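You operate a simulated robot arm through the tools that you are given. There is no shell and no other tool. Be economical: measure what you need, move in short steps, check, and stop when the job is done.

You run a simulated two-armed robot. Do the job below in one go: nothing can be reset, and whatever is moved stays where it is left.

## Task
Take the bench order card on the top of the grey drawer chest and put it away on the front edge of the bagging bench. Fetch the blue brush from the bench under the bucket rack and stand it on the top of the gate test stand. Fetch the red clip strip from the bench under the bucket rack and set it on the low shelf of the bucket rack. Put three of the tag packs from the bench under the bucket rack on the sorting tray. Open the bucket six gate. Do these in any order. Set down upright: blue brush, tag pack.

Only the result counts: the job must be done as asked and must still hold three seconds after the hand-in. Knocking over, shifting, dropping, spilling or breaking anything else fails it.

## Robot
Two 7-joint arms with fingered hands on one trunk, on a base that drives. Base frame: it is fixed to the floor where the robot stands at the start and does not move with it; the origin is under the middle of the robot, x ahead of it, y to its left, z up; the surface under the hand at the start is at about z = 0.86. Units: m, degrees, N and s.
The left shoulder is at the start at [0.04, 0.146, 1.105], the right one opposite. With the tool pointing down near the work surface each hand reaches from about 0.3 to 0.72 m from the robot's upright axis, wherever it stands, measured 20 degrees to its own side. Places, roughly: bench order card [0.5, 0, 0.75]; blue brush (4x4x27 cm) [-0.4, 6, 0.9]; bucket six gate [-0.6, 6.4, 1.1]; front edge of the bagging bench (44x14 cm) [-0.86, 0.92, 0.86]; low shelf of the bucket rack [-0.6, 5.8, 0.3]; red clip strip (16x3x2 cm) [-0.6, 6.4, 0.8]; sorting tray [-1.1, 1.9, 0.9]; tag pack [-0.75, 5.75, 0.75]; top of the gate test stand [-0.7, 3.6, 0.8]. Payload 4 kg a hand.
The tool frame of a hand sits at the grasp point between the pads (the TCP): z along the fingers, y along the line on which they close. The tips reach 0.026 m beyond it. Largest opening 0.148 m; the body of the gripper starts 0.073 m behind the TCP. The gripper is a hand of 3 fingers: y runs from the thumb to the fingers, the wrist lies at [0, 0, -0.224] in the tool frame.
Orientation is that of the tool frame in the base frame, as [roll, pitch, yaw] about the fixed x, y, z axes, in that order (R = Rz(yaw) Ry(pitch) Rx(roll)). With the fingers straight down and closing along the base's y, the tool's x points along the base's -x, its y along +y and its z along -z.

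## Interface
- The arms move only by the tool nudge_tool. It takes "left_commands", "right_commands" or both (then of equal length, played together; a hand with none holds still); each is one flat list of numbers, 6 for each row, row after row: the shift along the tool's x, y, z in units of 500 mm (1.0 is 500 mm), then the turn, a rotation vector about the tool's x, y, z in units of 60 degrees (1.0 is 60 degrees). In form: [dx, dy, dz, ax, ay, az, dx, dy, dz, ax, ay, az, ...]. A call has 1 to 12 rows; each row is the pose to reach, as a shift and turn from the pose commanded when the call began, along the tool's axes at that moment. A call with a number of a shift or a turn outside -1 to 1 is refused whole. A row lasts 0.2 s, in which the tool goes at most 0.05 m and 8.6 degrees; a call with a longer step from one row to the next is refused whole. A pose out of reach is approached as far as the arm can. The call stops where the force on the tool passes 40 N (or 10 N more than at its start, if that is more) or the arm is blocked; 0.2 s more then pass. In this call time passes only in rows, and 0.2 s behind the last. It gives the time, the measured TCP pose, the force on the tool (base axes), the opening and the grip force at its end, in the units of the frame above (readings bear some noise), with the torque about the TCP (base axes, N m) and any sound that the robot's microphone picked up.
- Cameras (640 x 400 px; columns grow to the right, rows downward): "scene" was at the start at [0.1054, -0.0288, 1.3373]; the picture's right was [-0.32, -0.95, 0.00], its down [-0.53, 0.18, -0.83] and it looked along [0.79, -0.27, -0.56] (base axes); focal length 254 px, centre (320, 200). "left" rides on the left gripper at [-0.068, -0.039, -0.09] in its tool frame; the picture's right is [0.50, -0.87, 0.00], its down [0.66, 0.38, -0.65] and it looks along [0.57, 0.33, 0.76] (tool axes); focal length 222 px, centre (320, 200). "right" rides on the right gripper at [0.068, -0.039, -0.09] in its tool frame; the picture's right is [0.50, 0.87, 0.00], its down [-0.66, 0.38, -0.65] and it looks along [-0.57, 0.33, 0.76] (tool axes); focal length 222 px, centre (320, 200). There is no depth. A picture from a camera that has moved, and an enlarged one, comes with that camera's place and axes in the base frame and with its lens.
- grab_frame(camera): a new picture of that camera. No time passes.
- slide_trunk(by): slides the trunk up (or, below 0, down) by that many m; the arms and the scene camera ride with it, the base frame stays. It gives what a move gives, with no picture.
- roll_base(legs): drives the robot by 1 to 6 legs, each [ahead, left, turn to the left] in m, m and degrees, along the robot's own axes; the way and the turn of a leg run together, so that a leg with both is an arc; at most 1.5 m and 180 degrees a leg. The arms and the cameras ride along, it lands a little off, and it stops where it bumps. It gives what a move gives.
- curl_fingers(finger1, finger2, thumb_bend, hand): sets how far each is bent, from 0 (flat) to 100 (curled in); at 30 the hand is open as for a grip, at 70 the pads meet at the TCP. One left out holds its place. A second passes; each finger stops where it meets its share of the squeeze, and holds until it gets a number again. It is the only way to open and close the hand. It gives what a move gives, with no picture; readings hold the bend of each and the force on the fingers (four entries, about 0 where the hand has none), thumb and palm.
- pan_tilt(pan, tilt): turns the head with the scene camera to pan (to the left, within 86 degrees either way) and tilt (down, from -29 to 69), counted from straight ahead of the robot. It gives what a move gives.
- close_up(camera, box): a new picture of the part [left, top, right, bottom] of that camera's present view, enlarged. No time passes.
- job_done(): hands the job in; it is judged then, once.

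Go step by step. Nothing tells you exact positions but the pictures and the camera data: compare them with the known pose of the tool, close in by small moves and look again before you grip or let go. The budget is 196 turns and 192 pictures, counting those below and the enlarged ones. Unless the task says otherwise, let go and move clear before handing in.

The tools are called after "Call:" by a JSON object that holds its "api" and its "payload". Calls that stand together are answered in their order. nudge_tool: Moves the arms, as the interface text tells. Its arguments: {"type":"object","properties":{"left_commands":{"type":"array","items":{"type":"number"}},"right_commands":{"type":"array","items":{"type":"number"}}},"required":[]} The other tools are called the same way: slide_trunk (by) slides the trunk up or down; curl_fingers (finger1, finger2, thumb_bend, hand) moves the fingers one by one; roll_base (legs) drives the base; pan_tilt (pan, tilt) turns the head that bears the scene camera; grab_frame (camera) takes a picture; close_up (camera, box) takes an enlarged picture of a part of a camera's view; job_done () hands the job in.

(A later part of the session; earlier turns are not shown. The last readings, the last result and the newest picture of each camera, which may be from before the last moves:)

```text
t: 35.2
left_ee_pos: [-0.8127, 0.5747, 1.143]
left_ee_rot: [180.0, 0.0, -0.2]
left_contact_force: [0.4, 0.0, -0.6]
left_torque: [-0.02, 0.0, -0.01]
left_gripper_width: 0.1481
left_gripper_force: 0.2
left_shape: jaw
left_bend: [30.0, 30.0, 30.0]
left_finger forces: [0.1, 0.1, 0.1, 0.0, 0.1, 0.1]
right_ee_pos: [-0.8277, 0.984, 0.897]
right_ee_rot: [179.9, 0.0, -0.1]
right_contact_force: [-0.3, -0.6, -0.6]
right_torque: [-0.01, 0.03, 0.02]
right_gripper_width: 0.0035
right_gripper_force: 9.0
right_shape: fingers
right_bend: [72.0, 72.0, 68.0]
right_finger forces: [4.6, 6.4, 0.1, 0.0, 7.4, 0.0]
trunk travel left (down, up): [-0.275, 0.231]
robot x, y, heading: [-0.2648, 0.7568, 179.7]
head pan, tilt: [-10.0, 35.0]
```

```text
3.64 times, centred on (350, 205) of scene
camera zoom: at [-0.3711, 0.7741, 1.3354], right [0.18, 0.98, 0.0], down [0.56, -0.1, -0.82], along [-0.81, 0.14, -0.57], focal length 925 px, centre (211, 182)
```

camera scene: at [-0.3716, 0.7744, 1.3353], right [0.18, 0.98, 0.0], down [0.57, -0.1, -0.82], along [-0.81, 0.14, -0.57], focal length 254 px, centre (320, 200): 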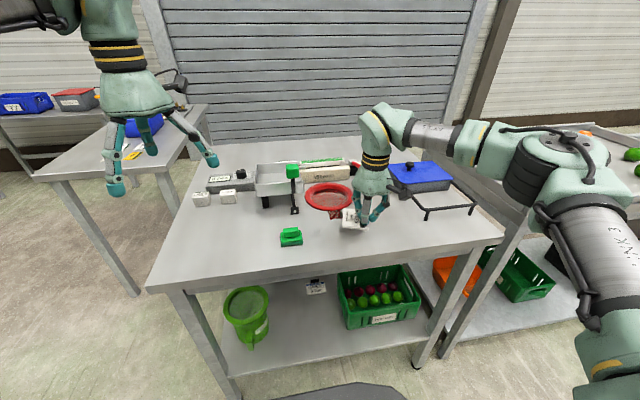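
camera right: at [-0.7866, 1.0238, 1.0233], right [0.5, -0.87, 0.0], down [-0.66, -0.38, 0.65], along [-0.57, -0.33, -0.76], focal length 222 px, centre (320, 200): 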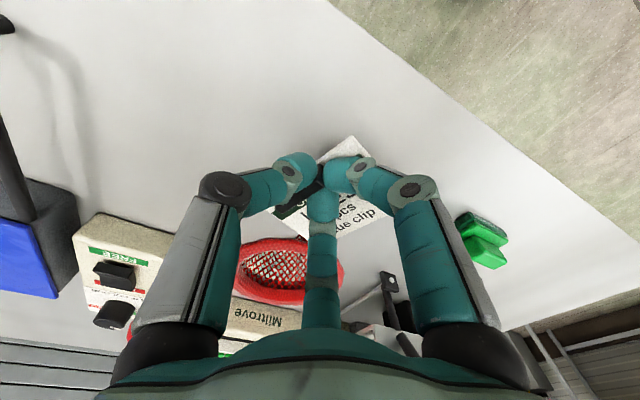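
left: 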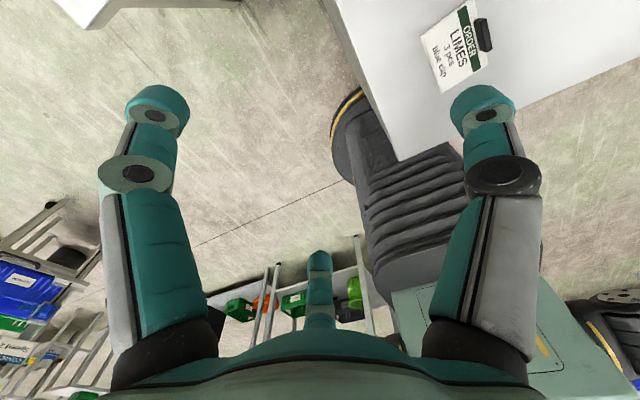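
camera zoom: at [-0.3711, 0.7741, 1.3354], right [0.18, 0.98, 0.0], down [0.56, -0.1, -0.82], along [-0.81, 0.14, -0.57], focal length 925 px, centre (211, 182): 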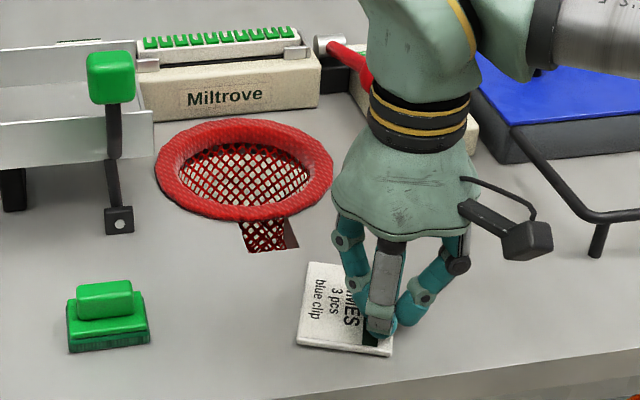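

The card is now nicer in the strip. I'll release, lift, and raise clear.

Call:
{"api": "curl_fingers", "payload": {"hand": "right", "finger1": 64, "finger2": 64, "thumb_bend": 60}}

Call:
{"api": "nudge_tool", "payload": {"right_commands": [0, 0, -0.03, 0, 0, 0, 0, 0, -0.1, 0, 0, 0, 0, 0, -0.2, 0, 0, 0, 0.08, 0, -0.26, 0, 0, 0, 0.16, 0.05, -0.32, 0, 0, 0, 0.25, 0.08, -0.36, 0, 0, 0]}}

Call:
{"api": "curl_fingers", "payload": {"hand": "right", "finger1": 30, "finger2": 30, "thumb_bend": 30}}

Call:
{"api": "grab_frame", "payload": {"camera": "scene"}}

Call:
{"api": "pan_tilt", "payload": {"pan": -70, "tilt": 15}}

Call:
{"api": "grab_frame", "payload": {"camera": "scene"}}

```text
t: 36.2
left_ee_pos: [-0.8107, 0.5742, 1.1426]
left_ee_rot: [179.9, 0.0, -0.2]
left_contact_force: [-0.3, 0.1, -0.1]
left_torque: [0.01, -0.01, -0.03]
left_gripper_width: 0.1477
left_gripper_force: 0.2
left_shape: jaw
left_bend: [30.0, 30.0, 30.0]
left_finger forces: [0.0, 0.0, 0.1, 0.1, 0.0, 0.1]
right_ee_pos: [-0.8277, 0.9836, 0.8959]
right_ee_rot: [180.0, -0.1, -0.2]
right_contact_force: [-0.7, -0.1, 2.4]
right_torque: [0.0, -0.01, -0.01]
right_gripper_width: 0.0227
right_gripper_force: 0.8
right_shape: fingers
right_bend: [65.0, 65.0, 60.0]
right_finger forces: [0.7, 1.1, 0.0, 0.0, 0.0, 0.0]
trunk travel left (down, up): [-0.275, 0.231]
robot x, y, heading: [-0.2676, 0.7542, 179.7]
head pan, tilt: [-10.0, 35.0]
```

```text
refused: row 5 steps farther than a row can; nothing moved
```

```text
t: 37.2
left_ee_pos: [-0.8119, 0.5758, 1.1423]
left_ee_rot: [-180.0, 0.0, -0.2]
left_contact_force: [0.2, 0.0, 0.0]
left_torque: [-0.04, 0.02, 0.02]
left_gripper_width: 0.1479
left_gripper_force: 0.1
left_shape: jaw
left_bend: [30.0, 30.0, 30.0]
left_finger forces: [0.0, 0.1, 0.0, 0.1, 0.0, 0.0]
right_ee_pos: [-0.8291, 0.9838, 0.8961]
right_ee_rot: [180.0, 0.0, -0.2]
right_contact_force: [-0.1, -0.9, -0.2]
right_torque: [0.02, -0.01, -0.02]
right_gripper_width: 0.1265
right_gripper_force: 0.1
right_shape: fingers
right_bend: [30.0, 30.0, 30.0]
right_finger forces: [0.1, 0.0, 0.0, 0.0, 0.0, 0.0]
trunk travel left (down, up): [-0.275, 0.231]
robot x, y, heading: [-0.2666, 0.7598, 179.7]
head pan, tilt: [-10.0, 35.0]
```

```text
163 pictures are left
camera scene: at [-0.3715, 0.774, 1.3353], right [0.18, 0.98, 0.0], down [0.57, -0.1, -0.82], along [-0.81, 0.14, -0.57], focal length 254 px, centre (320, 200)
```

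scene: 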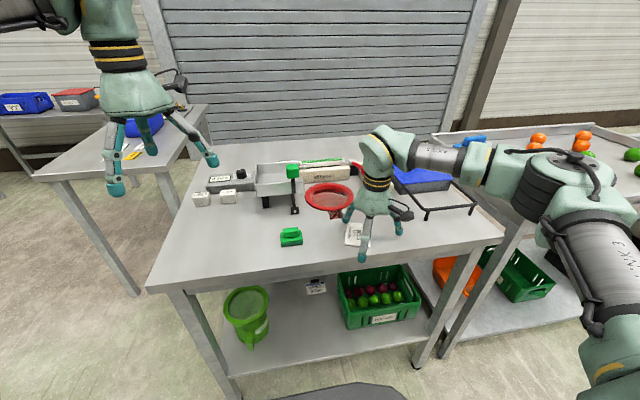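

```text
t: 38.5
left_ee_pos: [-0.8123, 0.5736, 1.1417]
left_ee_rot: [-179.9, 0.1, -0.1]
left_contact_force: [0.2, 0.5, 0.2]
left_torque: [-0.02, 0.03, 0.01]
left_gripper_width: 0.1477
left_gripper_force: 0.0
left_shape: jaw
left_bend: [30.0, 30.0, 30.0]
left_finger forces: [0.0, 0.0, 0.0, 0.1, 0.0, 0.0]
right_ee_pos: [-0.8273, 0.9843, 0.8969]
right_ee_rot: [-180.0, 0.0, -0.2]
right_contact_force: [0.5, -0.2, -0.1]
right_torque: [-0.02, 0.01, 0.0]
right_gripper_width: 0.1268
right_gripper_force: 0.1
right_shape: fingers
right_bend: [30.0, 30.0, 30.0]
right_finger forces: [0.0, 0.0, 0.1, 0.1, 0.0, 0.0]
trunk travel left (down, up): [-0.275, 0.231]
robot x, y, heading: [-0.2636, 0.7583, 179.7]
head pan, tilt: [-70.0, 15.0]
```

```text
162 pictures are left
camera scene: at [-0.3162, 0.8462, 1.3673], right [0.94, 0.34, 0.0], down [0.09, -0.24, -0.97], along [-0.33, 0.91, -0.26], focal length 254 px, centre (320, 200)
```

scene: 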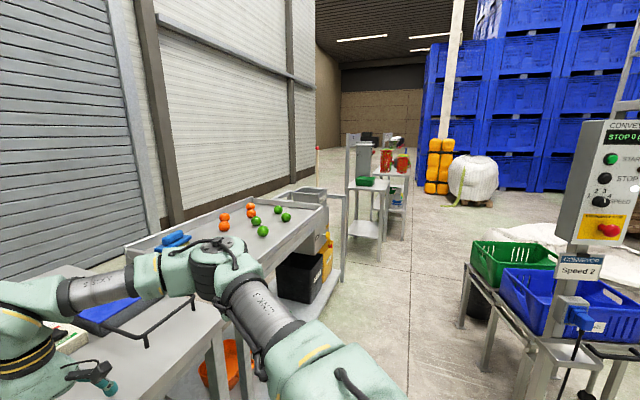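

The lift was refused for too long a step, so the hand is still down with the fingers open. I'll lift straight up now, then look at the card.

Call:
{"api": "nudge_tool", "payload": {"right_commands": [0, 0, -0.03, 0, 0, 0, 0, 0, -0.1, 0, 0, 0, 0, 0, -0.19, 0, 0, 0, 0, 0, -0.28, 0, 0, 0, 0, 0, -0.37, 0, 0, 0, 0.08, 0.0, -0.4, 0, 0, 0, 0.16, 0.0, -0.42, 0, 0, 0, 0.24, 0.05, -0.44, 0, 0, 0]}}

Call:
{"api": "pan_tilt", "payload": {"pan": -15, "tilt": 40}}

Call:
{"api": "grab_frame", "payload": {"camera": "scene"}}

```text
t: 40.4
left_ee_pos: [-0.8109, 0.574, 1.1435]
left_ee_rot: [-179.8, 0.0, 0.0]
left_contact_force: [-0.6, -0.2, 0.3]
left_torque: [-0.01, 0.01, -0.03]
left_gripper_width: 0.1478
left_gripper_force: 0.1
left_shape: jaw
left_bend: [30.0, 30.0, 30.0]
left_finger forces: [0.1, 0.0, 0.0, 0.1, 0.0, 0.0]
right_ee_pos: [-0.7061, 0.9598, 1.1206]
right_ee_rot: [-179.9, 0.0, -0.2]
right_contact_force: [0.2, 0.0, -1.1]
right_torque: [0.0, 0.0, 0.0]
right_gripper_width: 0.1271
right_gripper_force: 0.0
right_shape: fingers
right_bend: [30.0, 30.0, 30.0]
right_finger forces: [0.0, 0.0, 0.0, 0.0, 0.0, 0.0]
trunk travel left (down, up): [-0.275, 0.231]
robot x, y, heading: [-0.264, 0.7569, 179.9]
head pan, tilt: [-70.0, 15.0]
```

```text
t: 41.6
left_ee_pos: [-0.812, 0.575, 1.1427]
left_ee_rot: [-179.9, 0.0, -0.1]
left_contact_force: [-0.5, 0.1, 0.9]
left_torque: [-0.02, -0.02, 0.01]
left_gripper_width: 0.1477
left_gripper_force: 0.0
left_shape: jaw
left_bend: [30.0, 30.0, 30.0]
left_finger forces: [0.0, 0.1, 0.0, 0.0, 0.0, 0.1]
right_ee_pos: [-0.7065, 0.9622, 1.1197]
right_ee_rot: [179.9, 0.0, -0.3]
right_contact_force: [0.4, 0.5, -1.4]
right_torque: [0.01, -0.03, -0.01]
right_gripper_width: 0.1267
right_gripper_force: 0.2
right_shape: fingers
right_bend: [30.0, 30.0, 30.0]
right_finger forces: [0.1, 0.0, 0.1, 0.0, 0.0, 0.0]
trunk travel left (down, up): [-0.275, 0.231]
robot x, y, heading: [-0.2657, 0.7567, 180.0]
head pan, tilt: [-15.0, 40.0]
```

```text
161 pictures are left
camera scene: at [-0.3665, 0.7808, 1.3278], right [0.26, 0.96, 0.0], down [0.62, -0.17, -0.77], along [-0.74, 0.2, -0.64], focal length 254 px, centre (320, 200)
```

scene: 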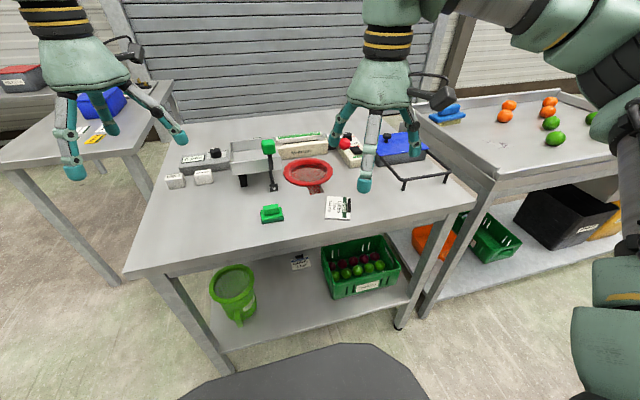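

The card lies well in the front strip. I'll now back off, turn to face +y and drive up the aisle at x≈-0.36.

Call:
{"api": "roll_base", "payload": {"legs": [[-0.2, 0, 0], [0, 0, -90], [0, 0.3, 0]]}}

Call:
{"api": "pan_tilt", "payload": {"pan": 0, "tilt": 15}}

Call:
{"api": "grab_frame", "payload": {"camera": "scene"}}

```text
t: 48.6
left_ee_pos: [-0.5595, 1.2977, 1.142]
left_ee_rot: [179.9, -0.1, -88.9]
left_contact_force: [-0.2, -0.8, -0.1]
left_torque: [-0.02, -0.01, -0.01]
left_gripper_width: 0.148
left_gripper_force: 0.0
left_shape: jaw
left_bend: [30.0, 30.0, 30.0]
left_finger forces: [0.1, 0.1, 0.0, 0.1, 0.1, 0.0]
right_ee_pos: [-0.1695, 1.2002, 1.1186]
right_ee_rot: [179.9, 0.0, -88.8]
right_contact_force: [-0.2, 0.3, 0.2]
right_torque: [0.03, -0.02, 0.01]
right_gripper_width: 0.1266
right_gripper_force: 0.1
right_shape: fingers
right_bend: [30.0, 30.0, 30.0]
right_finger forces: [0.0, 0.0, 0.0, 0.0, 0.0, 0.1]
trunk travel left (down, up): [-0.275, 0.231]
robot x, y, heading: [-0.3644, 0.7566, 91.2]
head pan, tilt: [-15.0, 40.0]
```

```text
t: 49.5
left_ee_pos: [-0.5596, 1.2963, 1.1429]
left_ee_rot: [-180.0, 0.0, -88.9]
left_contact_force: [-0.4, 0.7, 0.7]
left_torque: [0.02, 0.01, -0.01]
left_gripper_width: 0.1482
left_gripper_force: 0.1
left_shape: jaw
left_bend: [30.0, 30.0, 30.0]
left_finger forces: [0.0, 0.1, 0.0, 0.0, 0.0, 0.0]
right_ee_pos: [-0.1709, 1.2016, 1.1186]
right_ee_rot: [179.8, 0.0, -88.9]
right_contact_force: [0.0, -0.5, -0.4]
right_torque: [0.03, -0.01, 0.01]
right_gripper_width: 0.1268
right_gripper_force: 0.1
right_shape: fingers
right_bend: [30.0, 30.0, 30.0]
right_finger forces: [0.0, 0.0, 0.0, 0.1, 0.0, 0.1]
trunk travel left (down, up): [-0.275, 0.231]
robot x, y, heading: [-0.3628, 0.756, 91.2]
head pan, tilt: [0.0, 15.0]
```

```text
160 pictures are left
camera scene: at [-0.3651, 0.8675, 1.3673], right [1.0, 0.02, 0.0], down [0.0, -0.26, -0.97], along [-0.02, 0.97, -0.26], focal length 254 px, centre (320, 200)
```

scene: 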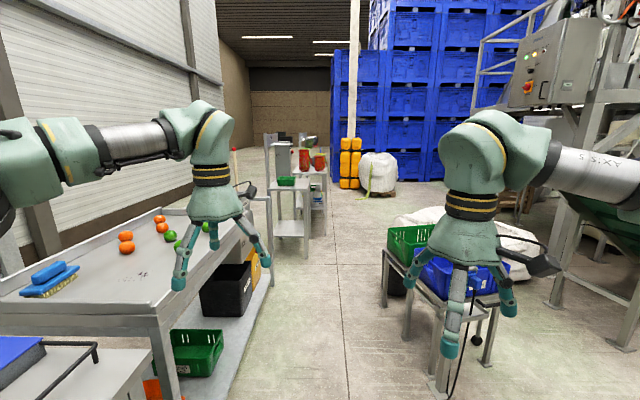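

The aisle is clear. I'll drive up, keeping away from the conveyor stand on the right, and stop before the gate test stand.

Call:
{"api": "roll_base", "payload": {"legs": [[1.45, 0, 0], [0.35, -0.12, 0], [0.5, -0.05, 0], [0, -0.35, 0]]}}

Call:
{"api": "grab_frame", "payload": {"camera": "scene"}}

Call:
{"api": "pan_tilt", "payload": {"pan": 50, "tilt": 20}}

Call:
{"api": "grab_frame", "payload": {"camera": "scene"}}

```text
t: 62.1
left_ee_pos: [-0.2894, 3.5913, 1.1417]
left_ee_rot: [-179.9, 0.0, -89.7]
left_contact_force: [-0.5, 0.3, 0.1]
left_torque: [-0.02, 0.04, -0.03]
left_gripper_width: 0.1479
left_gripper_force: 0.2
left_shape: jaw
left_bend: [30.0, 30.0, 30.0]
left_finger forces: [0.1, 0.0, 0.0, 0.1, 0.0, 0.0]
right_ee_pos: [0.098, 3.4884, 1.1186]
right_ee_rot: [-179.9, -0.1, -89.7]
right_contact_force: [0.5, 0.7, -0.4]
right_torque: [-0.04, 0.01, -0.01]
right_gripper_width: 0.1269
right_gripper_force: 0.0
right_shape: fingers
right_bend: [30.0, 30.0, 30.0]
right_finger forces: [0.0, 0.1, 0.0, 0.1, 0.0, 0.1]
trunk travel left (down, up): [-0.275, 0.231]
robot x, y, heading: [-0.1032, 3.0426, 90.0]
head pan, tilt: [0.0, 15.0]
stopped in leg 4: the robot was blocked; the commanded pose is now the measured one
```

```text
159 pictures are left
camera scene: at [-0.101, 3.1589, 1.3673], right [1.0, 0.0, 0.0], down [0.0, -0.26, -0.97], along [0.0, 0.97, -0.26], focal length 254 px, centre (320, 200)
```

scene: 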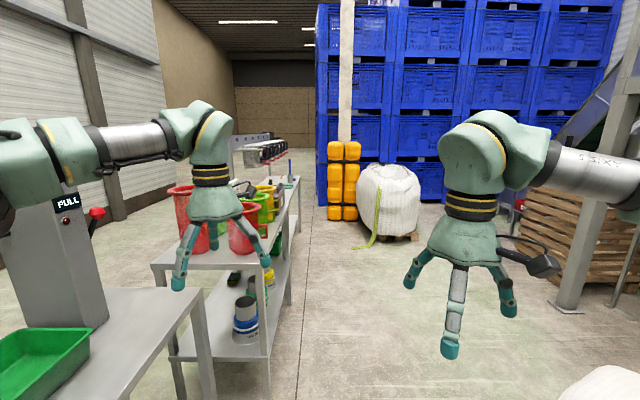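

```text
t: 63.3
left_ee_pos: [-0.2885, 3.5924, 1.1422]
left_ee_rot: [-179.9, 0.0, -89.8]
left_contact_force: [0.6, 0.4, 0.1]
left_torque: [0.02, 0.01, 0.01]
left_gripper_width: 0.1479
left_gripper_force: 0.0
left_shape: jaw
left_bend: [30.0, 30.0, 30.0]
left_finger forces: [0.1, 0.1, 0.0, 0.0, 0.0, 0.1]
right_ee_pos: [0.0989, 3.487, 1.1192]
right_ee_rot: [180.0, 0.0, -89.9]
right_contact_force: [0.6, 0.1, 0.0]
right_torque: [0.0, -0.01, 0.02]
right_gripper_width: 0.1265
right_gripper_force: 0.0
right_shape: fingers
right_bend: [30.0, 30.0, 30.0]
right_finger forces: [0.1, 0.0, 0.0, 0.0, 0.0, 0.1]
trunk travel left (down, up): [-0.275, 0.231]
robot x, y, heading: [-0.0987, 3.0455, 90.1]
head pan, tilt: [50.0, 20.0]
```

```text
158 pictures are left
camera scene: at [-0.1717, 3.1247, 1.3593], right [0.64, 0.77, 0.0], down [0.26, -0.22, -0.94], along [-0.72, 0.6, -0.34], focal length 254 px, centre (320, 200)
```

scene: 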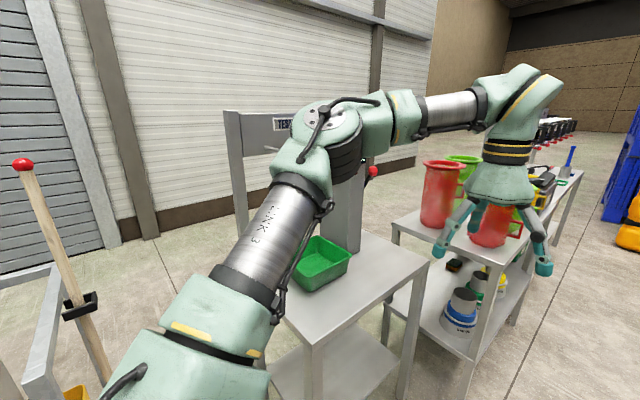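

I was blocked on the right at x≈-0.1. I'll look that way before going on.

Call:
{"api": "pan_tilt", "payload": {"pan": -75, "tilt": 40}}

Call:
{"api": "grab_frame", "payload": {"camera": "scene"}}

```text
t: 65.3
left_ee_pos: [-0.2896, 3.5917, 1.1423]
left_ee_rot: [-179.9, -0.1, -89.6]
left_contact_force: [0.4, -0.6, 1.3]
left_torque: [0.0, 0.02, -0.02]
left_gripper_width: 0.148
left_gripper_force: 0.0
left_shape: jaw
left_bend: [30.0, 30.0, 30.0]
left_finger forces: [0.1, 0.1, 0.0, 0.0, 0.1, 0.0]
right_ee_pos: [0.0988, 3.4881, 1.1205]
right_ee_rot: [179.9, 0.1, -89.8]
right_contact_force: [0.6, -0.4, -0.3]
right_torque: [0.02, 0.0, -0.03]
right_gripper_width: 0.1265
right_gripper_force: 0.0
right_shape: fingers
right_bend: [30.0, 30.0, 30.0]
right_finger forces: [0.0, 0.1, 0.0, 0.1, 0.0, 0.0]
trunk travel left (down, up): [-0.275, 0.231]
robot x, y, heading: [-0.1019, 3.0442, 90.3]
head pan, tilt: [-75.0, 40.0]
```

```text
157 pictures are left
camera scene: at [-0.0187, 3.0871, 1.3278], right [0.26, -0.97, 0.0], down [-0.62, -0.17, -0.77], along [0.74, 0.2, -0.64], focal length 254 px, centre (320, 200)
```

scene: 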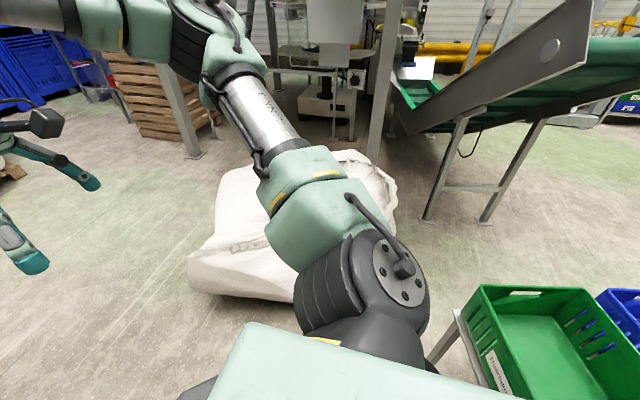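

A sack lies at x≥0.5 and the crate table's leg was beside the base. I'll go 0.3 m ahead first, then right, then on along the bench.

Call:
{"api": "roll_base", "payload": {"legs": [[0.3, 0, 0], [0.05, -0.22, 0], [1.2, 0, 0], [0.3, -0.3, 0]]}}

Call:
{"api": "pan_tilt", "payload": {"pan": 40, "tilt": 25}}

Call:
{"api": "grab_frame", "payload": {"camera": "scene"}}

```text
t: 76.4
left_ee_pos: [0.2344, 5.3985, 1.1415]
left_ee_rot: [-180.0, 0.0, -90.2]
left_contact_force: [-0.3, -0.3, -0.4]
left_torque: [0.01, 0.01, -0.03]
left_gripper_width: 0.1477
left_gripper_force: 0.0
left_shape: jaw
left_bend: [30.0, 30.0, 30.0]
left_finger forces: [0.1, 0.0, 0.1, 0.1, 0.0, 0.2]
right_ee_pos: [0.6219, 5.2919, 1.1191]
right_ee_rot: [-180.0, -0.1, -90.2]
right_contact_force: [-1.0, 1.1, 0.1]
right_torque: [-0.01, 0.0, -0.01]
right_gripper_width: 0.1269
right_gripper_force: 0.0
right_shape: fingers
right_bend: [30.0, 30.0, 30.0]
right_finger forces: [0.0, 0.1, 0.0, 0.1, 0.1, 0.1]
trunk travel left (down, up): [-0.275, 0.231]
robot x, y, heading: [0.418, 4.8509, 89.6]
head pan, tilt: [-75.0, 40.0]
```

```text
t: 78.3
left_ee_pos: [0.2341, 5.3985, 1.1425]
left_ee_rot: [-179.9, -0.1, -90.1]
left_contact_force: [-0.2, 0.4, 0.2]
left_torque: [0.0, -0.01, 0.0]
left_gripper_width: 0.1481
left_gripper_force: 0.0
left_shape: jaw
left_bend: [30.0, 30.0, 30.0]
left_finger forces: [0.0, 0.1, 0.0, 0.1, 0.0, 0.0]
right_ee_pos: [0.6213, 5.2911, 1.1181]
right_ee_rot: [-179.9, 0.0, -90.2]
right_contact_force: [-0.3, 0.7, 0.2]
right_torque: [-0.01, 0.03, -0.01]
right_gripper_width: 0.1267
right_gripper_force: 0.0
right_shape: fingers
right_bend: [30.0, 30.0, 30.0]
right_finger forces: [0.0, 0.1, 0.0, 0.0, 0.0, 0.0]
trunk travel left (down, up): [-0.275, 0.231]
robot x, y, heading: [0.4168, 4.8492, 89.8]
head pan, tilt: [40.0, 25.0]
```

```text
156 pictures are left
camera scene: at [0.3609, 4.9413, 1.3511], right [0.77, 0.64, 0.0], down [0.27, -0.33, -0.91], along [-0.58, 0.7, -0.42], focal length 254 px, centre (320, 200)
```

scene: 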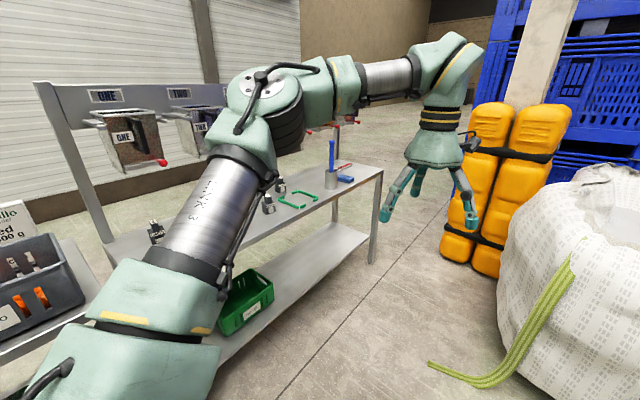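

I'm beside the rack bench. I'll turn left to face it and slide along to about y=5.7.

Call:
{"api": "roll_base", "payload": {"legs": [[0, 0, 90], [0, -0.85, 0]]}}

Call:
{"api": "pan_tilt", "payload": {"pan": -5, "tilt": 25}}

Call:
{"api": "grab_frame", "payload": {"camera": "scene"}}

```text
t: 86.6
left_ee_pos: [-0.1516, 5.4532, 1.1426]
left_ee_rot: [-179.9, 0.0, 3.3]
left_contact_force: [0.7, 0.0, 1.1]
left_torque: [-0.01, 0.03, 0.02]
left_gripper_width: 0.1479
left_gripper_force: 0.0
left_shape: jaw
left_bend: [30.0, 30.0, 30.0]
left_finger forces: [0.0, 0.0, 0.0, 0.0, 0.0, 0.0]
right_ee_pos: [-0.0671, 5.8447, 1.1195]
right_ee_rot: [180.0, 0.1, 3.1]
right_contact_force: [-0.3, 0.1, -0.1]
right_torque: [-0.01, 0.0, 0.0]
right_gripper_width: 0.1267
right_gripper_force: 0.1
right_shape: fingers
right_bend: [30.0, 30.0, 30.0]
right_finger forces: [0.0, 0.0, 0.1, 0.1, 0.0, 0.1]
trunk travel left (down, up): [-0.275, 0.231]
robot x, y, heading: [0.3867, 5.6701, -177.1]
head pan, tilt: [40.0, 25.0]
```

```text
t: 87.7
left_ee_pos: [-0.1507, 5.4531, 1.1421]
left_ee_rot: [-179.9, -0.1, 3.3]
left_contact_force: [-0.5, -0.1, 0.9]
left_torque: [0.01, 0.02, 0.03]
left_gripper_width: 0.148
left_gripper_force: 0.0
left_shape: jaw
left_bend: [30.0, 30.0, 30.0]
left_finger forces: [0.0, 0.0, 0.0, 0.1, 0.0, 0.1]
right_ee_pos: [-0.0662, 5.8443, 1.1198]
right_ee_rot: [-180.0, 0.0, 3.1]
right_contact_force: [0.2, -0.7, 0.3]
right_torque: [0.01, 0.01, 0.01]
right_gripper_width: 0.1265
right_gripper_force: 0.1
right_shape: fingers
right_bend: [30.0, 30.0, 30.0]
right_finger forces: [0.0, 0.1, 0.1, 0.0, 0.0, 0.0]
trunk travel left (down, up): [-0.275, 0.231]
robot x, y, heading: [0.3869, 5.6657, -177.1]
head pan, tilt: [-5.0, 25.0]
```

```text
155 pictures are left
camera scene: at [0.2742, 5.6704, 1.3511], right [0.03, 1.0, 0.0], down [0.42, -0.01, -0.91], along [-0.91, 0.03, -0.42], focal length 254 px, centre (320, 200)
```

scene: 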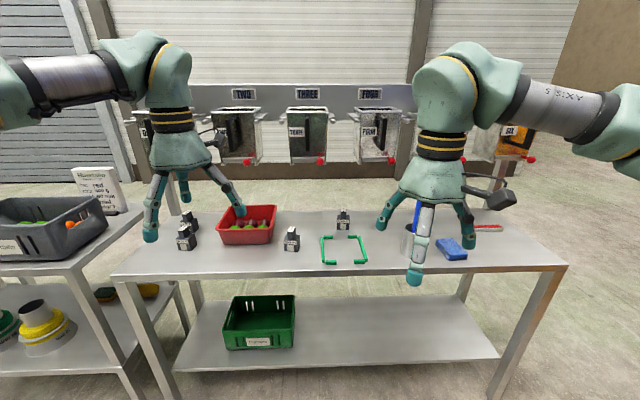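

I see the rack (buckets one to six), tag packs, a red crate, a blue upright item in a grey cup, a lying blue item and the red strip. I'll zoom on those.

Call:
{"api": "nudge_tool", "payload": {"right_commands": [0.08, 0, -0.04, 0, 0, 0, 0.16, 0, -0.08, 0, 0, 0, 0.2, 0, -0.16, 0, 0, 0, 0.2, 0, -0.2, 0, 0, 0]}}

Call:
{"api": "pan_tilt", "payload": {"pan": -18, "tilt": 25}}

Call:
{"api": "grab_frame", "payload": {"camera": "scene"}}

Call:
{"api": "close_up", "payload": {"camera": "scene", "box": [260, 100, 480, 260]}}

```text
t: 88.7
left_ee_pos: [-0.1498, 5.454, 1.1419]
left_ee_rot: [-179.9, 0.0, 3.3]
left_contact_force: [0.3, -0.1, 0.4]
left_torque: [-0.05, -0.01, 0.0]
left_gripper_width: 0.1479
left_gripper_force: 0.1
left_shape: jaw
left_bend: [30.0, 30.0, 30.0]
left_finger forces: [0.0, 0.1, 0.0, 0.1, 0.1, 0.1]
right_ee_pos: [0.0331, 5.8502, 1.2205]
right_ee_rot: [-179.9, 0.1, 3.1]
right_contact_force: [-0.2, -1.1, -0.7]
right_torque: [-0.02, 0.0, 0.02]
right_gripper_width: 0.1269
right_gripper_force: 0.1
right_shape: fingers
right_bend: [30.0, 30.0, 30.0]
right_finger forces: [0.1, 0.0, 0.0, 0.1, 0.0, 0.0]
trunk travel left (down, up): [-0.275, 0.231]
robot x, y, heading: [0.3857, 5.6663, -177.1]
head pan, tilt: [-5.0, 25.0]
```

```text
t: 89.4
left_ee_pos: [-0.1515, 5.4536, 1.1424]
left_ee_rot: [-179.9, -0.1, 3.2]
left_contact_force: [-0.4, 0.5, -0.6]
left_torque: [-0.02, -0.01, -0.01]
left_gripper_width: 0.1478
left_gripper_force: 0.0
left_shape: jaw
left_bend: [30.0, 30.0, 30.0]
left_finger forces: [0.0, 0.0, 0.0, 0.0, 0.1, 0.0]
right_ee_pos: [0.0324, 5.851, 1.2198]
right_ee_rot: [179.9, 0.0, 3.2]
right_contact_force: [0.0, -0.3, 0.3]
right_torque: [0.04, -0.02, 0.0]
right_gripper_width: 0.1267
right_gripper_force: 0.0
right_shape: fingers
right_bend: [30.0, 30.0, 30.0]
right_finger forces: [0.1, 0.0, 0.0, 0.1, 0.0, 0.0]
trunk travel left (down, up): [-0.275, 0.231]
robot x, y, heading: [0.3867, 5.6717, -176.7]
head pan, tilt: [-18.0, 25.0]
```

```text
154 pictures are left
camera scene: at [0.2772, 5.6911, 1.3511], right [0.26, 0.97, 0.0], down [0.41, -0.11, -0.91], along [-0.88, 0.23, -0.42], focal length 254 px, centre (320, 200)
```

scene: 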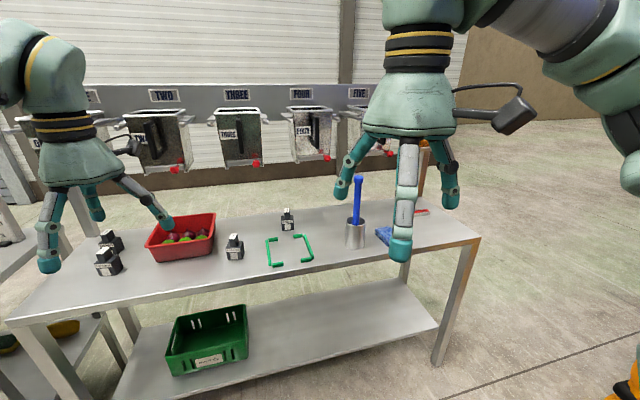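

```text
2.50 times, centred on (370, 180) of scene
camera zoom: at [0.2772, 5.6911, 1.3511], right [0.26, 0.97, 0.0], down [0.41, -0.11, -0.91], along [-0.88, 0.23, -0.42], focal length 636 px, centre (195, 250)
```

zoom: 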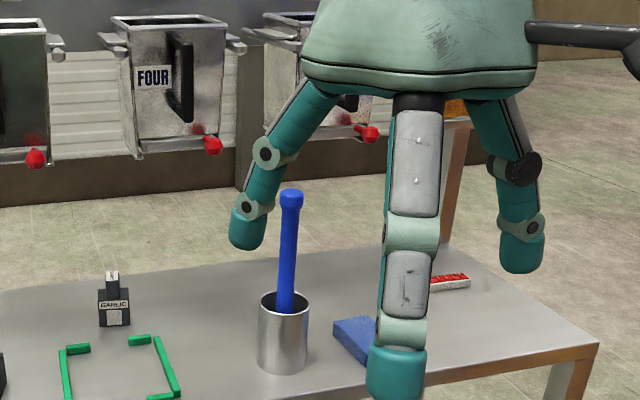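

The blue brush stands in a metal cup. I'll read the tag packs too.

Call:
{"api": "close_up", "payload": {"camera": "scene", "box": [80, 190, 320, 290]}}

Call:
{"api": "pan_tilt", "payload": {"pan": -35, "tilt": 25}}

Call:
{"api": "grab_frame", "payload": {"camera": "scene"}}

```text
2.67 times, centred on (200, 240) of scene
camera zoom: at [0.2772, 5.6911, 1.3511], right [0.26, 0.97, 0.0], down [0.41, -0.11, -0.91], along [-0.88, 0.23, -0.42], focal length 678 px, centre (640, 93)
```

zoom: 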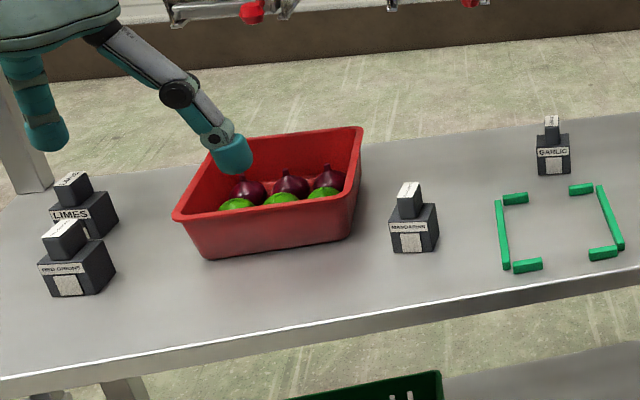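

```text
t: 90.2
left_ee_pos: [-0.151, 5.4539, 1.1414]
left_ee_rot: [-180.0, 0.1, 3.1]
left_contact_force: [-0.8, -1.0, 0.1]
left_torque: [0.01, 0.02, -0.01]
left_gripper_width: 0.1476
left_gripper_force: 0.1
left_shape: jaw
left_bend: [30.0, 30.0, 30.0]
left_finger forces: [0.0, 0.0, 0.0, 0.0, 0.0, 0.0]
right_ee_pos: [0.0337, 5.8501, 1.2208]
right_ee_rot: [180.0, -0.1, 3.2]
right_contact_force: [0.3, -1.4, -0.5]
right_torque: [-0.02, 0.02, -0.02]
right_gripper_width: 0.1266
right_gripper_force: 0.1
right_shape: fingers
right_bend: [30.0, 30.0, 30.0]
right_finger forces: [0.1, 0.1, 0.1, 0.0, 0.0, 0.1]
trunk travel left (down, up): [-0.275, 0.231]
robot x, y, heading: [0.3835, 5.6672, -177.0]
head pan, tilt: [-35.0, 25.0]
```

```text
151 pictures are left
camera scene: at [0.2882, 5.7159, 1.3511], right [0.53, 0.85, 0.0], down [0.36, -0.22, -0.91], along [-0.77, 0.48, -0.42], focal length 254 px, centre (320, 200)
```

scene: 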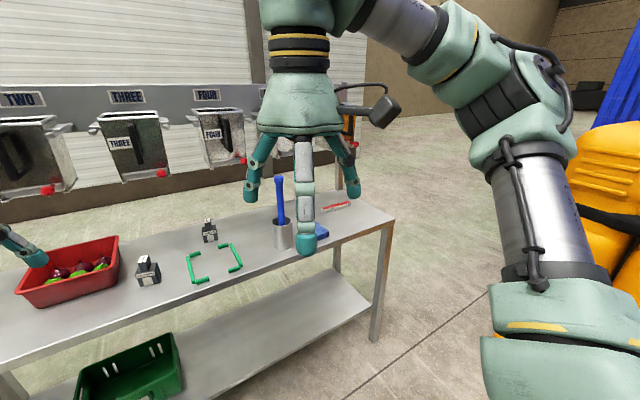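

There are four packs (limes, red onions, mandarins, garlic); any three will do. Before going closer I'll check the room around the sack to my right and how far my base sticks out.

Call:
{"api": "pan_tilt", "payload": {"pan": -80, "tilt": 50}}

Call:
{"api": "grab_frame", "payload": {"camera": "scene"}}

Call:
{"api": "pan_tilt", "payload": {"pan": 0, "tilt": 66}}

Call:
{"api": "grab_frame", "payload": {"camera": "scene"}}

```text
t: 91.4
left_ee_pos: [-0.1517, 5.4531, 1.1425]
left_ee_rot: [-180.0, -0.1, 3.2]
left_contact_force: [0.4, 0.0, 0.7]
left_torque: [0.02, -0.03, 0.02]
left_gripper_width: 0.148
left_gripper_force: 0.1
left_shape: jaw
left_bend: [30.0, 30.0, 30.0]
left_finger forces: [0.0, 0.0, 0.0, 0.0, 0.1, 0.0]
right_ee_pos: [0.0337, 5.8509, 1.222]
right_ee_rot: [179.9, 0.1, 3.0]
right_contact_force: [0.4, 0.2, 0.0]
right_torque: [0.04, 0.0, 0.02]
right_gripper_width: 0.1268
right_gripper_force: 0.0
right_shape: fingers
right_bend: [30.0, 30.0, 30.0]
right_finger forces: [0.0, 0.1, 0.0, 0.1, 0.1, 0.0]
trunk travel left (down, up): [-0.275, 0.231]
robot x, y, heading: [0.3841, 5.6681, -176.9]
head pan, tilt: [-80.0, 50.0]
```

```text
150 pictures are left
camera scene: at [0.349, 5.7422, 1.3137], right [0.97, 0.23, 0.0], down [0.17, -0.75, -0.64], along [-0.14, 0.63, -0.77], focal length 254 px, centre (320, 200)
```

scene: 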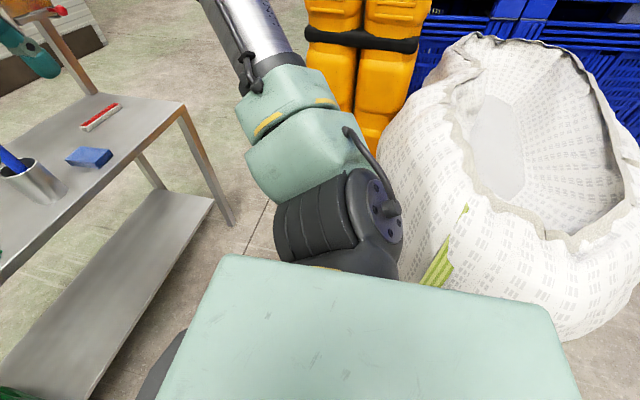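

```text
t: 92.9
left_ee_pos: [-0.1511, 5.4532, 1.1417]
left_ee_rot: [-179.8, 0.0, 3.2]
left_contact_force: [-0.7, 0.5, -0.3]
left_torque: [-0.03, 0.0, -0.03]
left_gripper_width: 0.1479
left_gripper_force: 0.0
left_shape: jaw
left_bend: [30.0, 30.0, 30.0]
left_finger forces: [0.0, 0.0, 0.0, 0.0, 0.0, 0.1]
right_ee_pos: [0.0338, 5.8517, 1.2209]
right_ee_rot: [-179.9, 0.0, 3.1]
right_contact_force: [0.2, 0.3, -0.2]
right_torque: [0.01, -0.01, 0.02]
right_gripper_width: 0.1267
right_gripper_force: 0.0
right_shape: fingers
right_bend: [30.0, 30.0, 30.0]
right_finger forces: [0.0, 0.1, 0.1, 0.1, 0.0, 0.0]
trunk travel left (down, up): [-0.275, 0.231]
robot x, y, heading: [0.3871, 5.6652, -176.9]
head pan, tilt: [0.0, 66.0]
```

```text
149 pictures are left
camera scene: at [0.307, 5.6641, 1.2945], right [-0.05, 1.0, 0.0], down [0.91, 0.05, -0.41], along [-0.41, -0.02, -0.91], focal length 254 px, centre (320, 200)
```

scene: 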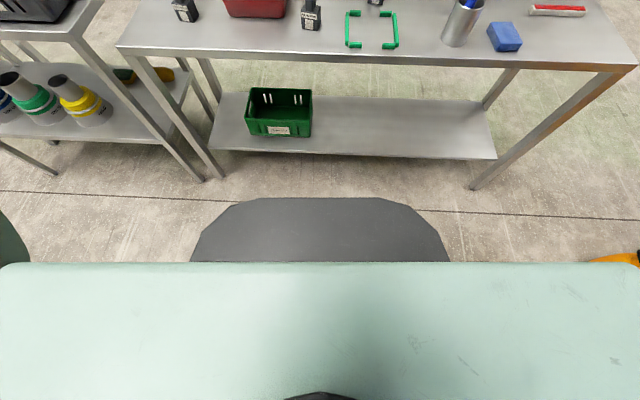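

My base reaches about 0.5 m ahead, and the bench legs and shelf front are at x≈-0.38, so I can go to about x=0.13. I'll pull the left hand back a little, drive in and look down again.

Call:
{"api": "nudge_tool", "payload": {"left_commands": [0.09, 0, -0.04, 0, 0, 0, 0.18, 0, -0.08, 0, 0, 0, 0.26, 0, -0.12, 0, 0, 0]}}

Call:
{"api": "roll_base", "payload": {"legs": [[0.24, -0.1, -3]]}}

Call:
{"api": "grab_frame", "payload": {"camera": "scene"}}

Call:
{"api": "pan_tilt", "payload": {"pan": -30, "tilt": 12}}

Call:
{"api": "grab_frame", "payload": {"camera": "scene"}}

```text
t: 93.7
left_ee_pos: [-0.0184, 5.4575, 1.2017]
left_ee_rot: [-179.8, 0.1, 3.2]
left_contact_force: [0.6, -0.1, 0.5]
left_torque: [-0.02, -0.02, 0.03]
left_gripper_width: 0.1478
left_gripper_force: 0.1
left_shape: jaw
left_bend: [30.0, 30.0, 30.0]
left_finger forces: [0.0, 0.1, 0.1, 0.0, 0.0, 0.0]
right_ee_pos: [0.0347, 5.85, 1.2205]
right_ee_rot: [180.0, 0.1, 3.2]
right_contact_force: [-0.4, 0.2, 0.1]
right_torque: [-0.02, -0.01, 0.01]
right_gripper_width: 0.1268
right_gripper_force: 0.1
right_shape: fingers
right_bend: [30.0, 30.0, 30.0]
right_finger forces: [0.0, 0.1, 0.0, 0.1, 0.0, 0.0]
trunk travel left (down, up): [-0.275, 0.231]
robot x, y, heading: [0.3849, 5.6738, -177.3]
head pan, tilt: [0.0, 66.0]
```

```text
t: 95.6
left_ee_pos: [-0.2794, 5.5721, 1.2015]
left_ee_rot: [-179.8, 0.1, 0.2]
left_contact_force: [0.2, -0.9, 0.1]
left_torque: [0.01, 0.0, 0.01]
left_gripper_width: 0.148
left_gripper_force: 0.0
left_shape: jaw
left_bend: [30.0, 30.0, 30.0]
left_finger forces: [0.0, 0.0, 0.0, 0.0, 0.0, 0.1]
right_ee_pos: [-0.2048, 5.9621, 1.2199]
right_ee_rot: [179.9, -0.1, 0.1]
right_contact_force: [-0.3, 0.5, -0.1]
right_torque: [0.07, 0.0, 0.0]
right_gripper_width: 0.1267
right_gripper_force: 0.0
right_shape: fingers
right_bend: [30.0, 30.0, 30.0]
right_finger forces: [0.0, 0.0, 0.1, 0.0, 0.0, 0.0]
trunk travel left (down, up): [-0.275, 0.231]
robot x, y, heading: [0.1369, 5.759, 180.0]
head pan, tilt: [0.0, 66.0]
```

```text
148 pictures are left
camera scene: at [0.0582, 5.7615, 1.2945], right [0.0, 1.0, 0.0], down [0.91, 0.0, -0.41], along [-0.41, 0.0, -0.91], focal length 254 px, centre (320, 200)
```

scene: 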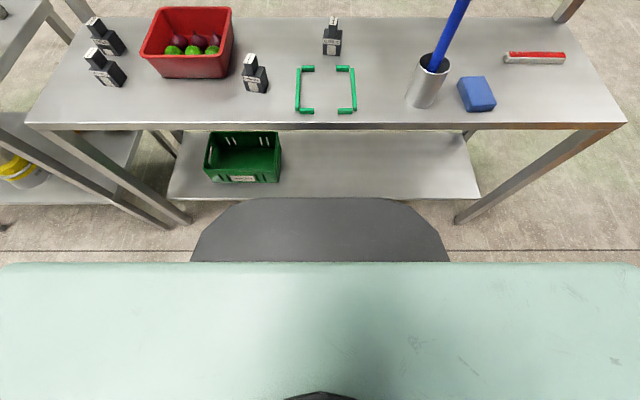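

```text
t: 96.8
left_ee_pos: [-0.2798, 5.5722, 1.2007]
left_ee_rot: [-179.9, 0.0, 0.1]
left_contact_force: [-0.5, -0.2, 0.2]
left_torque: [0.01, 0.02, -0.01]
left_gripper_width: 0.148
left_gripper_force: 0.0
left_shape: jaw
left_bend: [30.0, 30.0, 30.0]
left_finger forces: [0.1, 0.0, 0.0, 0.1, 0.1, 0.0]
right_ee_pos: [-0.2057, 5.9633, 1.222]
right_ee_rot: [179.9, -0.1, 0.0]
right_contact_force: [0.1, 0.5, -0.9]
right_torque: [0.02, 0.0, 0.0]
right_gripper_width: 0.1268
right_gripper_force: 0.0
right_shape: fingers
right_bend: [30.0, 30.0, 30.0]
right_finger forces: [0.0, 0.1, 0.0, 0.1, 0.1, 0.1]
trunk travel left (down, up): [-0.275, 0.231]
robot x, y, heading: [0.1359, 5.7606, 180.0]
head pan, tilt: [-30.0, 12.0]
```

```text
147 pictures are left
camera scene: at [0.0359, 5.8085, 1.3721], right [0.5, 0.87, 0.0], down [0.18, -0.1, -0.98], along [-0.85, 0.49, -0.21], focal length 254 px, centre (320, 200)
```

scene: 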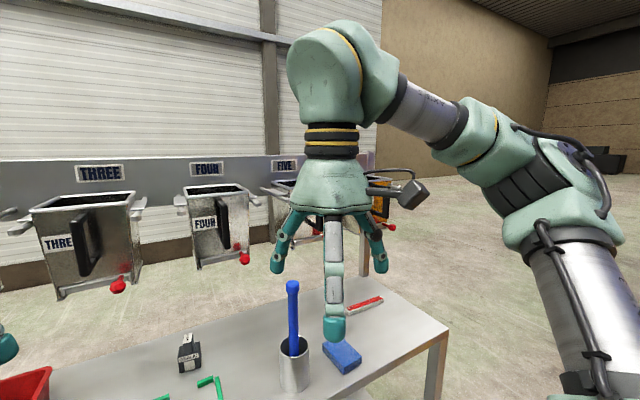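

I now have good positions: bench top z≈0.80, brush [-0.43, 6.02], strip [-0.60, 6.36] along y, packs at [-0.47, 5.60], [-0.62, 5.80], [-0.51, 5.19], [-0.64, 5.15]. I'll move the right hand aside and study gate six.

Call:
{"api": "nudge_tool", "payload": {"right_commands": [0.05, 0.06, 0.0, 0, 0, 0, 0.05, 0.14, 0.0, 0, 0, 0, 0.05, 0.22, 0.0, 0, 0, 0, 0.05, 0.3, 0.0, 0, 0, 0]}}

Call:
{"api": "grab_frame", "payload": {"camera": "scene"}}

Call:
{"api": "close_up", "payload": {"camera": "scene", "box": [260, 140, 420, 240]}}

```text
t: 97.8
left_ee_pos: [-0.2803, 5.5705, 1.2021]
left_ee_rot: [-179.7, 0.0, 0.1]
left_contact_force: [0.5, 0.2, -0.3]
left_torque: [0.04, 0.01, -0.02]
left_gripper_width: 0.148
left_gripper_force: 0.1
left_shape: jaw
left_bend: [30.0, 30.0, 30.0]
left_finger forces: [0.0, 0.1, 0.1, 0.0, 0.0, 0.0]
right_ee_pos: [-0.1807, 5.8096, 1.2199]
right_ee_rot: [-179.8, -0.1, 0.1]
right_contact_force: [-0.2, 0.1, -0.4]
right_torque: [0.05, -0.01, -0.02]
right_gripper_width: 0.1267
right_gripper_force: 0.0
right_shape: fingers
right_bend: [30.0, 30.0, 30.0]
right_finger forces: [0.0, 0.0, 0.0, 0.0, 0.1, 0.1]
trunk travel left (down, up): [-0.275, 0.231]
robot x, y, heading: [0.1352, 5.7647, 179.8]
head pan, tilt: [-30.0, 12.0]
```

```text
146 pictures are left
camera scene: at [0.0362, 5.8059, 1.3723], right [0.5, 0.87, 0.0], down [0.18, -0.1, -0.98], along [-0.85, 0.49, -0.21], focal length 254 px, centre (320, 200)
```

scene: 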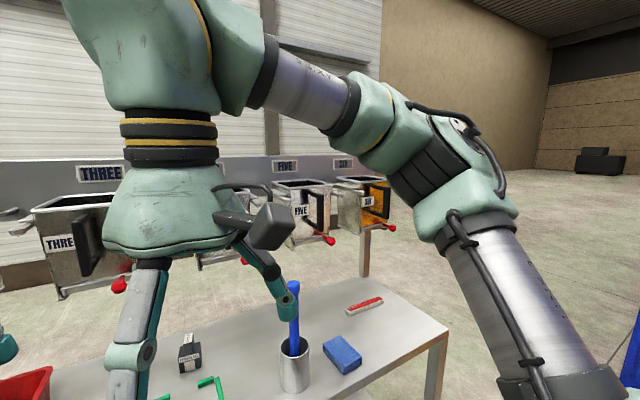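

```text
4.00 times, centred on (340, 190) of scene
camera zoom: at [0.0362, 5.8059, 1.3723], right [0.5, 0.87, 0.0], down [0.18, -0.1, -0.98], along [-0.85, 0.49, -0.21], focal length 1018 px, centre (240, 240)
```

zoom: 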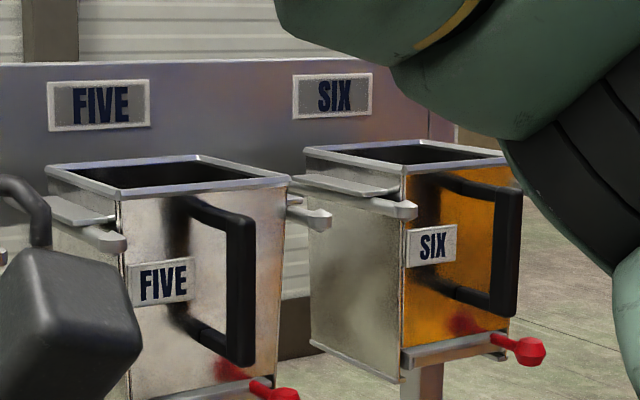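

Gate six has a red knob at the lower right of the bucket, probably to be pulled. I'll slide right 0.3 m for a better view.

Call:
{"api": "roll_base", "payload": {"legs": [[0, -0.3, 0]]}}

Call:
{"api": "pan_tilt", "payload": {"pan": -18, "tilt": 20}}

Call:
{"api": "nudge_tool", "payload": {"right_commands": [0, -0.08, 0.0, 0, 0, 0, 0, -0.16, 0, 0, 0, 0, 0, -0.24, 0, 0, 0, 0, 0, -0.32, 0, 0, 0, 0, 0.08, -0.32, 0, 0, 0, 0, 0.08, -0.4, 0, 0, 0, 0]}}

Call:
{"api": "grab_frame", "payload": {"camera": "scene"}}

```text
t: 99.9
left_ee_pos: [-0.2791, 5.8725, 1.2014]
left_ee_rot: [-179.8, 0.0, 0.2]
left_contact_force: [0.0, 0.8, -0.3]
left_torque: [-0.01, 0.06, 0.0]
left_gripper_width: 0.1478
left_gripper_force: 0.1
left_shape: jaw
left_bend: [30.0, 30.0, 30.0]
left_finger forces: [0.0, 0.1, 0.0, 0.0, 0.1, 0.0]
right_ee_pos: [-0.1804, 6.1137, 1.2212]
right_ee_rot: [-179.9, 0.1, 0.3]
right_contact_force: [0.0, -0.1, 0.6]
right_torque: [0.01, 0.02, -0.03]
right_gripper_width: 0.1267
right_gripper_force: 0.0
right_shape: fingers
right_bend: [30.0, 30.0, 30.0]
right_finger forces: [0.0, 0.1, 0.0, 0.0, 0.0, 0.0]
trunk travel left (down, up): [-0.275, 0.231]
robot x, y, heading: [0.1391, 6.0668, -180.0]
head pan, tilt: [-30.0, 12.0]
```

```text
t: 100.6
left_ee_pos: [-0.2794, 5.8744, 1.2015]
left_ee_rot: [-179.9, 0.0, 0.2]
left_contact_force: [0.2, 0.1, -0.5]
left_torque: [-0.03, 0.01, 0.01]
left_gripper_width: 0.1478
left_gripper_force: 0.0
left_shape: jaw
left_bend: [30.0, 30.0, 30.0]
left_finger forces: [0.0, 0.0, 0.0, 0.1, 0.1, 0.0]
right_ee_pos: [-0.1802, 6.116, 1.2207]
right_ee_rot: [180.0, 0.1, 0.2]
right_contact_force: [0.3, 1.4, 0.1]
right_torque: [-0.02, 0.0, 0.03]
right_gripper_width: 0.1267
right_gripper_force: 0.1
right_shape: fingers
right_bend: [30.0, 30.0, 30.0]
right_finger forces: [0.0, 0.1, 0.0, 0.0, 0.1, 0.1]
trunk travel left (down, up): [-0.275, 0.231]
robot x, y, heading: [0.1409, 6.0664, -180.0]
head pan, tilt: [-18.0, 20.0]
```

```text
t: 102.0
left_ee_pos: [-0.2799, 5.8769, 1.2025]
left_ee_rot: [180.0, 0.1, 0.2]
left_contact_force: [0.4, 0.3, 1.4]
left_torque: [0.01, 0.06, 0.01]
left_gripper_width: 0.148
left_gripper_force: 0.1
left_shape: jaw
left_bend: [30.0, 30.0, 30.0]
left_finger forces: [0.0, 0.0, 0.0, 0.0, 0.0, 0.0]
right_ee_pos: [-0.1392, 6.3153, 1.2198]
right_ee_rot: [179.9, 0.1, 0.3]
right_contact_force: [0.0, 0.6, 0.3]
right_torque: [-0.03, 0.01, 0.0]
right_gripper_width: 0.1269
right_gripper_force: 0.0
right_shape: fingers
right_bend: [30.0, 30.0, 30.0]
right_finger forces: [0.0, 0.0, 0.0, 0.0, 0.0, 0.0]
trunk travel left (down, up): [-0.275, 0.231]
robot x, y, heading: [0.1393, 6.0652, -179.9]
head pan, tilt: [-18.0, 20.0]
```

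```text
144 pictures are left
camera scene: at [0.0291, 6.0956, 1.3592], right [0.31, 0.95, 0.0], down [0.33, -0.11, -0.94], along [-0.89, 0.29, -0.34], focal length 254 px, centre (320, 200)
```

scene: 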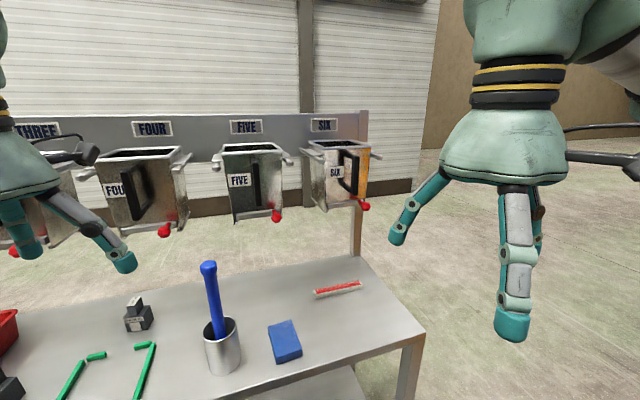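

The knob triangulates to about [-0.52, 6.395, 1.116]. I'll zoom in on bucket six and bucket five to understand the gate.

Call:
{"api": "close_up", "payload": {"camera": "scene", "box": [200, 110, 400, 235]}}

Call:
{"api": "close_up", "payload": {"camera": "scene", "box": [290, 125, 390, 225]}}

```text
3.20 times, centred on (300, 172) of scene
camera zoom: at [0.0291, 6.0956, 1.3592], right [0.31, 0.95, 0.0], down [0.33, -0.11, -0.94], along [-0.89, 0.29, -0.34], focal length 814 px, centre (384, 288)
```

zoom: 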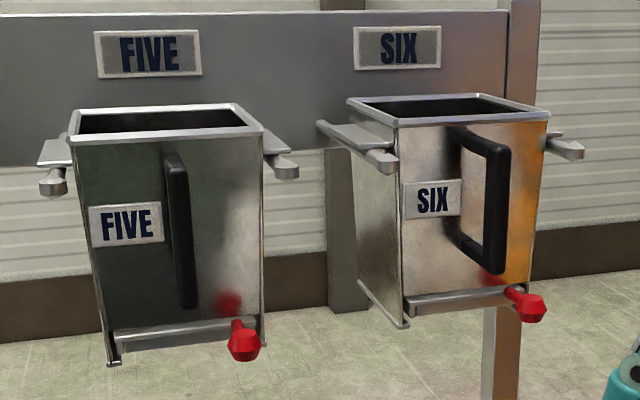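

```text
4.00 times, centred on (340, 175) of scene
camera zoom: at [0.0291, 6.0956, 1.3592], right [0.31, 0.95, 0.0], down [0.33, -0.11, -0.94], along [-0.89, 0.29, -0.34], focal length 1018 px, centre (240, 300)
```

zoom: 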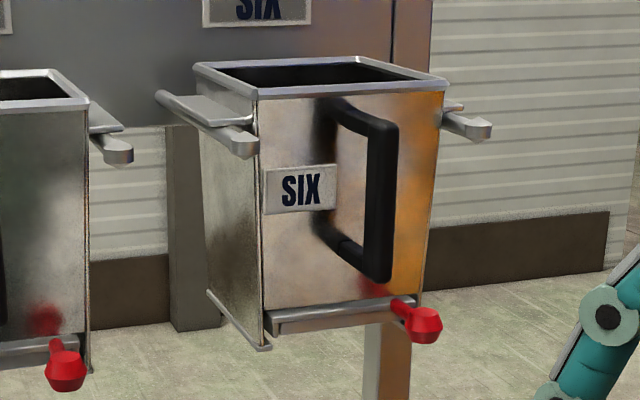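

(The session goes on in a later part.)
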